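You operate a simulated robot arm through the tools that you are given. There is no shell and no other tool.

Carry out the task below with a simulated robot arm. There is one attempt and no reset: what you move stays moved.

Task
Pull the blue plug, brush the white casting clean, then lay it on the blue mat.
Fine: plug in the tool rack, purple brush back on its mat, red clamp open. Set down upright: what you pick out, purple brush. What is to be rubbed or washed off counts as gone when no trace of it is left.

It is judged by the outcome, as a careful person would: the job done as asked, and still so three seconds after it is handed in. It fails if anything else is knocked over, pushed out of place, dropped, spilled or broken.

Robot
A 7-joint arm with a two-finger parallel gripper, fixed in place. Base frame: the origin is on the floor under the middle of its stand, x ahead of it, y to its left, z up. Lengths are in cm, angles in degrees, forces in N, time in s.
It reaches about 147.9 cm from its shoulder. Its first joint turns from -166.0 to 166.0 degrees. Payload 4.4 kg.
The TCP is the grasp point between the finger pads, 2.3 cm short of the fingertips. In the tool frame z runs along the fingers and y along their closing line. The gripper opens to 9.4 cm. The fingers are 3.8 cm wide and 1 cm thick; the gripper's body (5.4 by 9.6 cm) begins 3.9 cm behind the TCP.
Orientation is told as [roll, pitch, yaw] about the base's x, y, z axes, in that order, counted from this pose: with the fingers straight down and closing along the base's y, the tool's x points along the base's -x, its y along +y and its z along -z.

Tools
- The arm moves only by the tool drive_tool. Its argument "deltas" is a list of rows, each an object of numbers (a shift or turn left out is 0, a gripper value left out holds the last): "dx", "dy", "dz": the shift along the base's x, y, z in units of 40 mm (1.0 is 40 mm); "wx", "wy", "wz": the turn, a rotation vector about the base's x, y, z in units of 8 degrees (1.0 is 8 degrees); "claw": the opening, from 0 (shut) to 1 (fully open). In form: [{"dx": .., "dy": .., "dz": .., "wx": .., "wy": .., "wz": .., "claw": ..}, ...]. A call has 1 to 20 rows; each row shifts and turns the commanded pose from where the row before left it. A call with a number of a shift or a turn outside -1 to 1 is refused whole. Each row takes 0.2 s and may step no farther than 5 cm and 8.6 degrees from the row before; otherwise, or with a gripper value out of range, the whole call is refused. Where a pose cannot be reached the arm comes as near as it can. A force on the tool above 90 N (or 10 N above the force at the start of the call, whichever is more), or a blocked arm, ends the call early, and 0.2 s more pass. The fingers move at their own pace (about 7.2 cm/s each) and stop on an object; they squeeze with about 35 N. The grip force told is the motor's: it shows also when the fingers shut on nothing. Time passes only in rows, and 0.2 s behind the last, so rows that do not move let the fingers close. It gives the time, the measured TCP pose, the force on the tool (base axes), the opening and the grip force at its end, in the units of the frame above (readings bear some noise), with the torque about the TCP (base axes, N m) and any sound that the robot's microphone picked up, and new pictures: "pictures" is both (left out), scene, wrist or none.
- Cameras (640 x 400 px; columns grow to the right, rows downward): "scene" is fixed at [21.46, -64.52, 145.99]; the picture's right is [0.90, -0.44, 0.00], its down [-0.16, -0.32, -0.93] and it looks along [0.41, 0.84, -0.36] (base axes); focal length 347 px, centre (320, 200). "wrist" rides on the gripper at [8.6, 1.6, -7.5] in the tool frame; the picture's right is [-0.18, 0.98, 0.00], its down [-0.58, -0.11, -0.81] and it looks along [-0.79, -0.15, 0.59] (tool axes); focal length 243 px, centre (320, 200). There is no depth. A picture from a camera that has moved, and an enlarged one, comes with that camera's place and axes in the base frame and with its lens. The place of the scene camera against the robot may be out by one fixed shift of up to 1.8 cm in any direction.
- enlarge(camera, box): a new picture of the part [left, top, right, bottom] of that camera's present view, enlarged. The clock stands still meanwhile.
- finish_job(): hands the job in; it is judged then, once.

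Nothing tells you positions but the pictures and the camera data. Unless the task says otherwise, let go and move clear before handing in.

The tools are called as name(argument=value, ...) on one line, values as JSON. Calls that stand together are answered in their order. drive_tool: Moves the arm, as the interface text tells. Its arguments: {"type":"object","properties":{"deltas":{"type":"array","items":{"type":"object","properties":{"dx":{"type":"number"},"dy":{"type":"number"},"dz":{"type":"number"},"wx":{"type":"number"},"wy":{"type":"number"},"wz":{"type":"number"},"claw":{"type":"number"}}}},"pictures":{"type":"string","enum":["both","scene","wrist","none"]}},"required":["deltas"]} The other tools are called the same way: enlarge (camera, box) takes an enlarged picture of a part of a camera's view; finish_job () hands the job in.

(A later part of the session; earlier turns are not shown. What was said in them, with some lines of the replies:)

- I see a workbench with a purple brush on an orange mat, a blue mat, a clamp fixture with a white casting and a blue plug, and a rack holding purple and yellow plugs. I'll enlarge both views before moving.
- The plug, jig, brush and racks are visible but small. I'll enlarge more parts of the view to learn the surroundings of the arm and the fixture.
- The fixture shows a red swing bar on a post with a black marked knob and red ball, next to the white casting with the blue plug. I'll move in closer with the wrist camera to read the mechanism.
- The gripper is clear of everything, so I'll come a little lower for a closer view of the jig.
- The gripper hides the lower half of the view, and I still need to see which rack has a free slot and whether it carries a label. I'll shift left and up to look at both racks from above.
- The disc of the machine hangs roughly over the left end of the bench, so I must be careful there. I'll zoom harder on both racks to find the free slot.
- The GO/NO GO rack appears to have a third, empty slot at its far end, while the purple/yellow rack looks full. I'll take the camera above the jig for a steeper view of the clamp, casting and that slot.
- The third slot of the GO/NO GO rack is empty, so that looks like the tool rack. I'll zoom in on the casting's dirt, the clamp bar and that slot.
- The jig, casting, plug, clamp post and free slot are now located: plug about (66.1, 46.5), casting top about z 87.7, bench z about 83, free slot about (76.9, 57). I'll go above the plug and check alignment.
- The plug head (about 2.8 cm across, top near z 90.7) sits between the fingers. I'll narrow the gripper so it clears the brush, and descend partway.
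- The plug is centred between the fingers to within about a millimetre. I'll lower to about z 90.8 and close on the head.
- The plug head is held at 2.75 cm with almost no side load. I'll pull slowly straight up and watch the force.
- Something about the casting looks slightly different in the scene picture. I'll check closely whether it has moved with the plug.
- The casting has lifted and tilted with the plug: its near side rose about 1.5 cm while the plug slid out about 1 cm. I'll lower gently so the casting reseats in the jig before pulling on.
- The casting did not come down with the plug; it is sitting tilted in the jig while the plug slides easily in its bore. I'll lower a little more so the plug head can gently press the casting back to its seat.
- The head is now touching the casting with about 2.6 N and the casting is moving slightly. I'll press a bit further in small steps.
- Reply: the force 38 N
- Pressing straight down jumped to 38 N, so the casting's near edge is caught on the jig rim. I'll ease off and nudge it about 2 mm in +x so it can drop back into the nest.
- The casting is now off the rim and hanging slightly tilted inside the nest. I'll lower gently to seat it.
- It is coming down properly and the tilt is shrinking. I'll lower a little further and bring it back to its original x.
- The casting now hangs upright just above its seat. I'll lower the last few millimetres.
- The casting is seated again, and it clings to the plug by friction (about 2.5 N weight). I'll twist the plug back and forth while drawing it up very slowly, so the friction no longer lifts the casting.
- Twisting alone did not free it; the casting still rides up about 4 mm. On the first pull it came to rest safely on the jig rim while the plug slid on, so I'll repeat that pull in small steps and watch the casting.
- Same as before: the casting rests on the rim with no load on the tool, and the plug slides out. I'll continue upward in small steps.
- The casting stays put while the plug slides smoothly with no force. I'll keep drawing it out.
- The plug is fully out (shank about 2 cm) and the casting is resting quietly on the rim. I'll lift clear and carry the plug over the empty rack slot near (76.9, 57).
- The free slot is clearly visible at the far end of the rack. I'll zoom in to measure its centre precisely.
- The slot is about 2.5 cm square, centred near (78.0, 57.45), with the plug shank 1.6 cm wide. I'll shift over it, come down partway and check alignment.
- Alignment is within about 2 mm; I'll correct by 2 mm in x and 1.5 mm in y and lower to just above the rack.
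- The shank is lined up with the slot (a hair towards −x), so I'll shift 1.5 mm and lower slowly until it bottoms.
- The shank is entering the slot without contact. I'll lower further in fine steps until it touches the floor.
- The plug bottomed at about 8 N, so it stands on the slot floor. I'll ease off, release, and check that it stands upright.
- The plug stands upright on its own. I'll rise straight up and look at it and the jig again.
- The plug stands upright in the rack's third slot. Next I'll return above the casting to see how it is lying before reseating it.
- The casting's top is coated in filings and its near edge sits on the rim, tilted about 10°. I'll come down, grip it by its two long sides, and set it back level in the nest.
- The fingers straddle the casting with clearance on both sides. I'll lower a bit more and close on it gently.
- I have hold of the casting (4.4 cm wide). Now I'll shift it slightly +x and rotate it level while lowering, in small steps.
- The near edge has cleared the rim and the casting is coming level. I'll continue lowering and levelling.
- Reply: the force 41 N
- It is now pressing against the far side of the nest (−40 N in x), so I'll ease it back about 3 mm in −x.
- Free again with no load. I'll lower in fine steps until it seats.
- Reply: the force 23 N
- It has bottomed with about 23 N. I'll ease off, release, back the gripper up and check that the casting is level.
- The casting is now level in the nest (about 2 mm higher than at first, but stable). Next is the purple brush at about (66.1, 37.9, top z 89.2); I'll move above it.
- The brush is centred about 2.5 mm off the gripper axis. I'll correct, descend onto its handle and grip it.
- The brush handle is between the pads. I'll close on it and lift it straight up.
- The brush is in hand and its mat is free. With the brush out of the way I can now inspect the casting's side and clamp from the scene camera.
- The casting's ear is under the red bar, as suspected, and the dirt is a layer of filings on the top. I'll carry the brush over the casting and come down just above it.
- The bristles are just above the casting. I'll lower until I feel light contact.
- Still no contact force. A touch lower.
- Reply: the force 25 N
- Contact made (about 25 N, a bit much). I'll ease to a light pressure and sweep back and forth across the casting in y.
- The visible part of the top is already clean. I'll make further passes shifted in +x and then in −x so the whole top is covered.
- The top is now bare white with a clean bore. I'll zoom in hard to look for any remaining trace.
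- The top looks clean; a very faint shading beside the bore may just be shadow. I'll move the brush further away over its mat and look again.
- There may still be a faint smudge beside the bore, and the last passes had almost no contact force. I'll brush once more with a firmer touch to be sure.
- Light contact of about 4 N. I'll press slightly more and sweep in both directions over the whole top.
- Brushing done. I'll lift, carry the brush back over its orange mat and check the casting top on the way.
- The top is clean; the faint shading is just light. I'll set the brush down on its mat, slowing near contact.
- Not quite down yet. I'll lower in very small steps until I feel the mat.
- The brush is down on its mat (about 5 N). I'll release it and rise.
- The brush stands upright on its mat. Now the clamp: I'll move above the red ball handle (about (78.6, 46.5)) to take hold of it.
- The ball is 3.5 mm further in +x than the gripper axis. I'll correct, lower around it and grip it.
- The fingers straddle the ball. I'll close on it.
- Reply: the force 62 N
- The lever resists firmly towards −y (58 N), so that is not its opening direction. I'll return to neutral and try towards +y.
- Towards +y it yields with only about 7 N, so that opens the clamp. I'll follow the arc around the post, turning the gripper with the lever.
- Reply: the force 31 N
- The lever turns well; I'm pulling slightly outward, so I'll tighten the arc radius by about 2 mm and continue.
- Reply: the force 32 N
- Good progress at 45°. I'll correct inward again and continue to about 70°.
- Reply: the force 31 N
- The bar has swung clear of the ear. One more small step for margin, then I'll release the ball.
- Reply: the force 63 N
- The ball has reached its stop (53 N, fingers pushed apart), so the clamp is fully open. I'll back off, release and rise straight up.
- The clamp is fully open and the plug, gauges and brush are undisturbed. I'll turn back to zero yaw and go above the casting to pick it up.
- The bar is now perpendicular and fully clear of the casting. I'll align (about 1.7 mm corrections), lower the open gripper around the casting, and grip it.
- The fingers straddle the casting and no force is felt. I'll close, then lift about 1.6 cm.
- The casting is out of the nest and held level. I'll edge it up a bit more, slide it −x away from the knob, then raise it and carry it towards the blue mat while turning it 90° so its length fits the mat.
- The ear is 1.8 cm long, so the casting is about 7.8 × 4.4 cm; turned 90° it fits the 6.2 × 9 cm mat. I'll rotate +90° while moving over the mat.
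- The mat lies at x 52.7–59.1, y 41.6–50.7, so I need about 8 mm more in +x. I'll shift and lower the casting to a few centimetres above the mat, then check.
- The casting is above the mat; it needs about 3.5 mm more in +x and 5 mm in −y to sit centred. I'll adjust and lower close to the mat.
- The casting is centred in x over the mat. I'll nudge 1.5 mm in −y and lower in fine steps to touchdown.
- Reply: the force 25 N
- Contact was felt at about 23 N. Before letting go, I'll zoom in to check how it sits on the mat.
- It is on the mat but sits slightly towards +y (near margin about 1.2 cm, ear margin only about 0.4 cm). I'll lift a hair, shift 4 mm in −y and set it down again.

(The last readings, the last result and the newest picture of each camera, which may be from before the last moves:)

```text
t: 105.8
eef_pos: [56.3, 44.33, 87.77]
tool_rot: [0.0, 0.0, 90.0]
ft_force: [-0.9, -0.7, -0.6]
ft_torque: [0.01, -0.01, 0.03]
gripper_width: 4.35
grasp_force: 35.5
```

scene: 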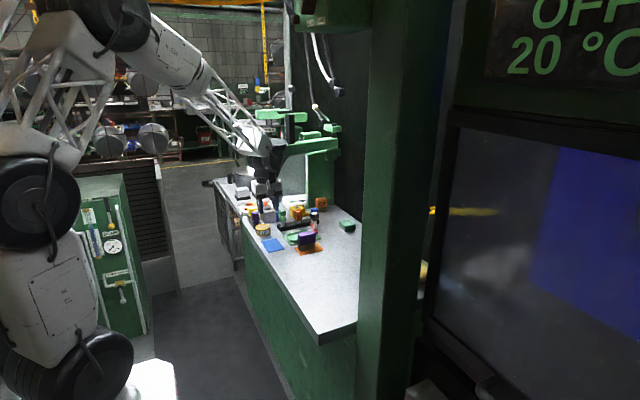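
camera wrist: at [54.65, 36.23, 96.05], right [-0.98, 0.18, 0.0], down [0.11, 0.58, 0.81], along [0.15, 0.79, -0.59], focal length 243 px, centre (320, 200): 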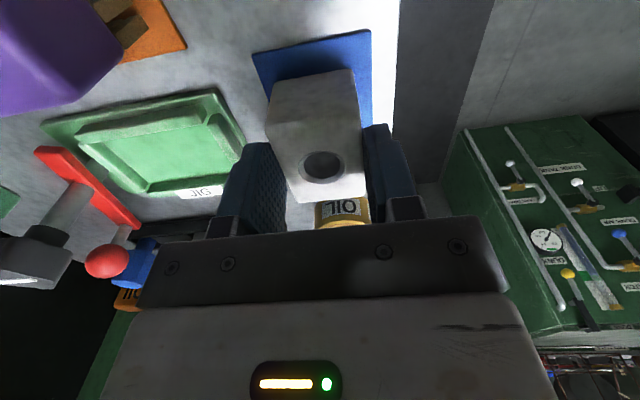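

drive_tool(deltas=[{"dz": -0.015}, {}], pictures="none")

enlarge(camera="scene", box=[264, 230, 296, 255])

enlarge(camera="wrist", box=[240, 10, 400, 130])

```text
t: 106.4
eef_pos: [56.26, 44.33, 87.78]
tool_rot: [0.0, -0.1, 89.9]
ft_force: [-2.5, -8.4, 13.0]
ft_torque: [0.01, -0.03, 0.0]
gripper_width: 4.38
grasp_force: 35.4
```

```text
16.00 times, centred on (280, 242) of scene
camera zoom: at [21.46, -64.52, 145.99], right [0.9, -0.44, 0.0], down [-0.16, -0.32, -0.93], along [0.41, 0.84, -0.36], focal length 5549 px, centre (960, -480)
```

zoom: 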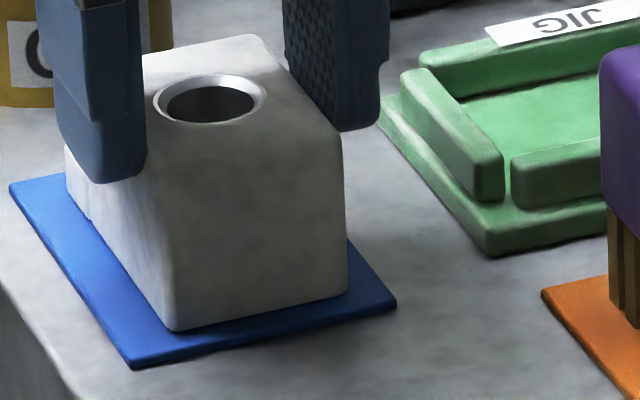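

```text
3.33 times, centred on (320, 70) of wrist
camera zoom: at [54.66, 35.67, 95.24], right [-0.98, 0.18, 0.0], down [0.11, 0.58, 0.81], along [0.15, 0.79, -0.59], focal length 809 px, centre (320, 633)
```

zoom: 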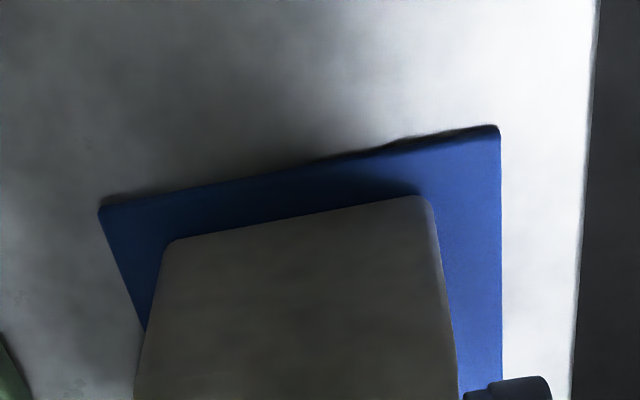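

It is seated well inside the mat now with about 13 N. I'll ease off, release and rise straight up.

drive_tool(deltas=[{"dz": 0.018}, {"claw": 0.52}, {"claw": 0.6}, {"claw": 0.62}, {}], pictures="none")

drive_tool(deltas=[{"dz": 0.3}, {"dz": 0.5}, {"dz": 0.7}, {"dz": 0.8}, {"dz": 0.8}, {"dz": 0.8}, {}], pictures="both")

enlarge(camera="scene", box=[255, 220, 305, 255])

enlarge(camera="wrist", box=[200, 0, 440, 160])

```text
t: 107.6
eef_pos: [56.39, 44.47, 87.86]
tool_rot: [0.0, 0.0, 90.1]
ft_force: [0.1, -0.9, -0.5]
ft_torque: [0.04, 0.01, 0.01]
gripper_width: 5.83
grasp_force: 0.2
```

```text
t: 109.2
eef_pos: [56.34, 44.3, 103.6]
tool_rot: [-0.1, 0.0, 90.0]
ft_force: [0.1, -0.2, 0.2]
ft_torque: [0.0, 0.0, -0.01]
gripper_width: 5.83
grasp_force: 0.1
camera wrist: at [54.69, 35.65, 111.0], right [-0.98, 0.18, 0.0], down [0.11, 0.58, 0.81], along [0.15, 0.79, -0.59], focal length 243 px, centre (320, 200)
```

scene: 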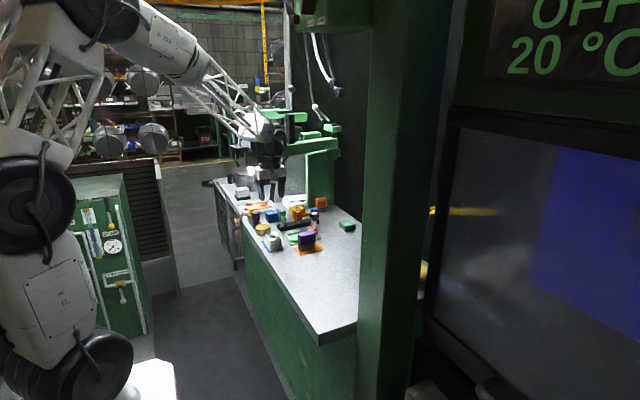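
wrist: 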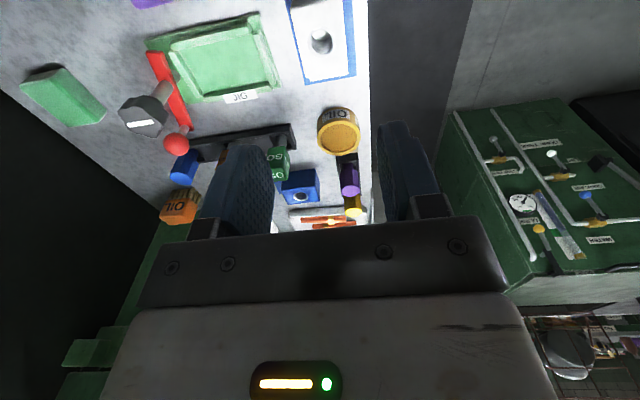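

```text
11.43 times, centred on (280, 238) of scene
camera zoom: at [21.46, -64.52, 145.99], right [0.9, -0.44, 0.0], down [-0.16, -0.32, -0.93], along [0.41, 0.84, -0.36], focal length 3964 px, centre (777, -229)
```

zoom: 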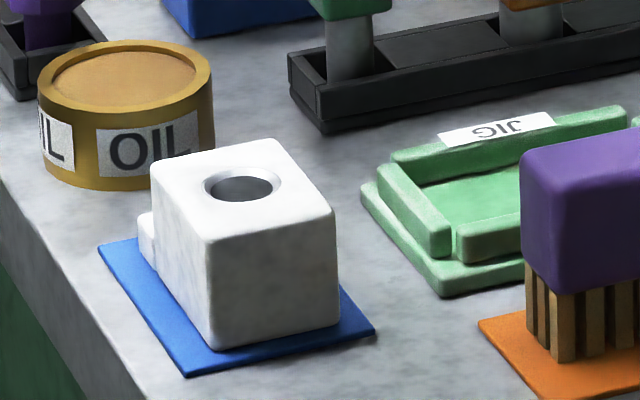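

```text
2.50 times, centred on (320, 80) of wrist
camera zoom: at [54.69, 35.65, 111.0], right [-0.98, 0.18, 0.0], down [0.11, 0.58, 0.81], along [0.15, 0.79, -0.59], focal length 606 px, centre (320, 500)
```

zoom: 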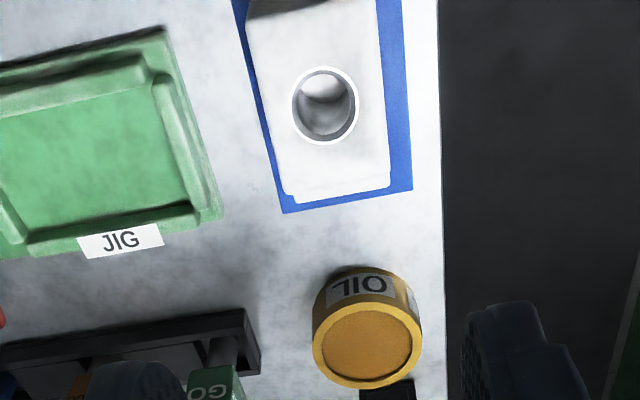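

The casting stands upright, fully within the blue mat. I'll do a final close check of all the pieces before handing in.

enlarge(camera="scene", box=[285, 195, 345, 250])

enlarge(camera="scene", box=[230, 185, 310, 250])

enlarge(camera="wrist", box=[280, 0, 370, 90])

enlarge(camera="wrist", box=[100, 0, 300, 220])

```text
7.27 times, centred on (315, 222) of scene
camera zoom: at [21.46, -64.52, 145.99], right [0.9, -0.44, 0.0], down [-0.16, -0.32, -0.93], along [0.41, 0.84, -0.36], focal length 2522 px, centre (356, 36)
```

zoom: 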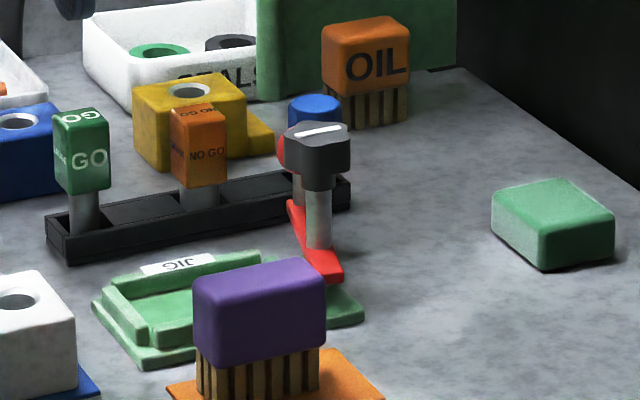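

```text
6.15 times, centred on (270, 218) of scene
camera zoom: at [21.46, -64.52, 145.99], right [0.9, -0.44, 0.0], down [-0.16, -0.32, -0.93], along [0.41, 0.84, -0.36], focal length 2134 px, centre (628, 92)
```

zoom: 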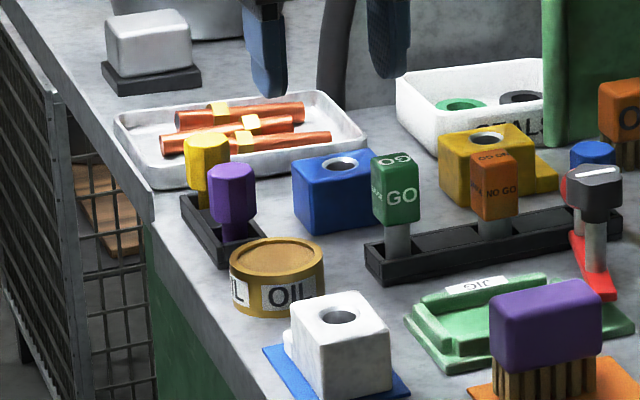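

```text
4.44 times, centred on (325, 45) of wrist
camera zoom: at [54.69, 35.65, 111.0], right [-0.98, 0.18, 0.0], down [0.11, 0.58, 0.81], along [0.15, 0.79, -0.59], focal length 1078 px, centre (298, 889)
```

zoom: 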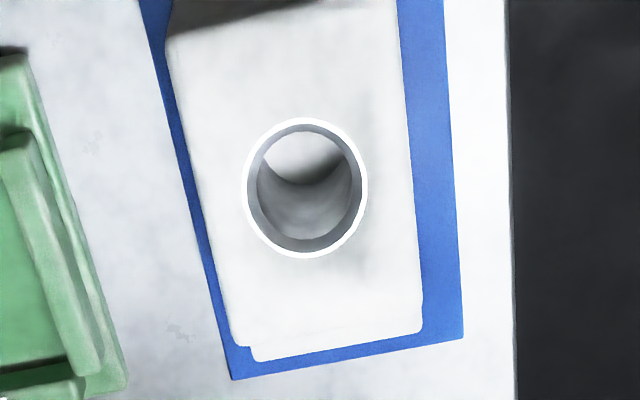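

```text
1.82 times, centred on (200, 110) of wrist
camera zoom: at [54.69, 35.65, 111.0], right [-0.98, 0.18, 0.0], down [0.11, 0.58, 0.81], along [0.15, 0.79, -0.59], focal length 441 px, centre (538, 364)
```

zoom: 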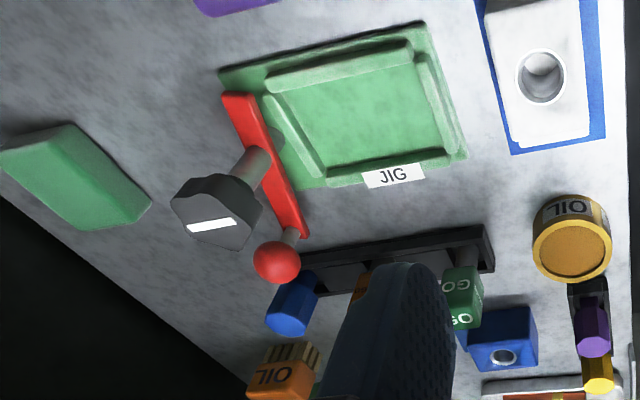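

Everything is in place, but there is a very faint grey patch beside the bore that moved with the casting. I'll zoom in tightly to tell whether it is residue or just the surface texture.

enlarge(camera="wrist", box=[310, 10, 345, 75])

enlarge(camera="wrist", box=[318, 15, 348, 45])

enlarge(camera="scene", box=[266, 230, 288, 246])

```text
6.15 times, centred on (328, 42) of wrist
camera zoom: at [54.69, 35.65, 111.0], right [-0.98, 0.18, 0.0], down [0.11, 0.58, 0.81], along [0.15, 0.79, -0.59], focal length 1493 px, centre (274, 1169)
```

zoom: 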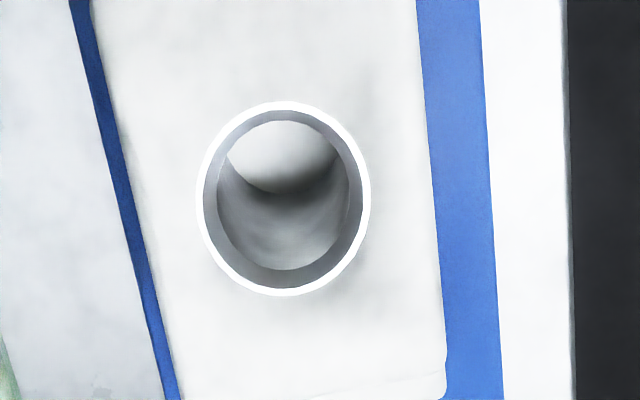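

```text
13.33 times, centred on (333, 30) of wrist
camera zoom: at [54.69, 35.65, 111.0], right [-0.98, 0.18, 0.0], down [0.11, 0.58, 0.81], along [0.15, 0.79, -0.59], focal length 3235 px, centre (147, 2467)
```

zoom: 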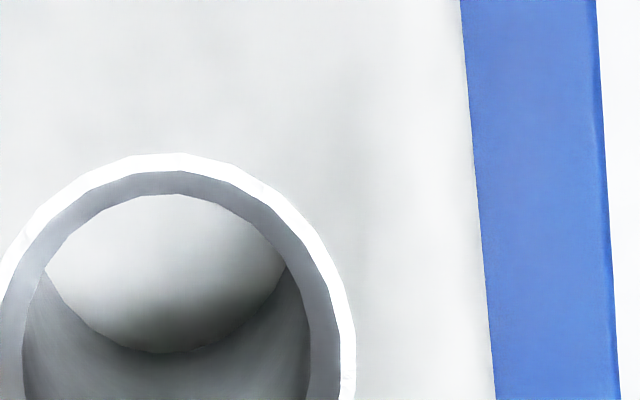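

```text
16.00 times, centred on (277, 238) of scene
camera zoom: at [21.46, -64.52, 145.99], right [0.9, -0.44, 0.0], down [-0.16, -0.32, -0.93], along [0.41, 0.84, -0.36], focal length 5549 px, centre (1008, -408)
```

zoom: 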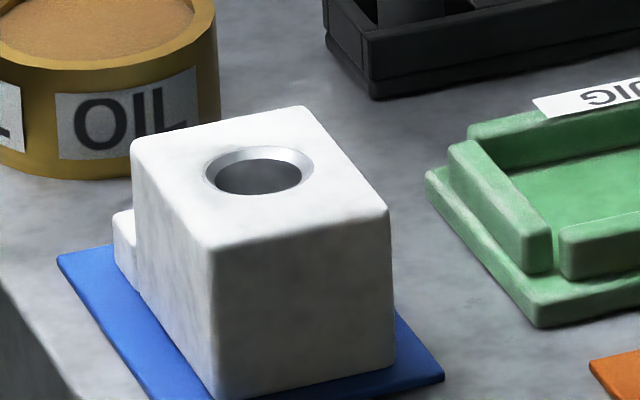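

The patch is only the soft cloudy texture of the casting; no filings remain. The plug is upright in the tool rack, the brush is on its mat, the clamp is open, the clean casting is on the blue mat and the arm is clear, so I'm handing the job in.

finish_job()

```text
The job is handed in.
```

I pulled the blue plug, brushed the white casting clean and laid it upright on the blue mat, then handed the job in. I don't have the judge's result.

- **Plug:** it stands upright in the empty third slot of the GO / NO GO rack. None of the racks was labelled. I took this one as the tool rack because it had the only free slot.
- **Casting:** the filings on top are gone and the bore is clear. What still looks faintly grey is the casting's own surface texture, as far as I can see. I turned it 90° so its full length fits on the mat.
- **Brush:** it is back upright on its orange mat.
- **Clamp:** it is swung open to its stop.

**Pulling the plug:** the casting stuck to the plug, lifted, and came to rest tilted on the edge of the jig. I pressed it back into place with up to about 38 N, but it lifted again on the next pull. I then took the plug out and set the casting level in the jig by hand with the gripper before brushing. It sat about 2 mm higher than at the start. I saw no damage, and nothing was dropped or knocked over.
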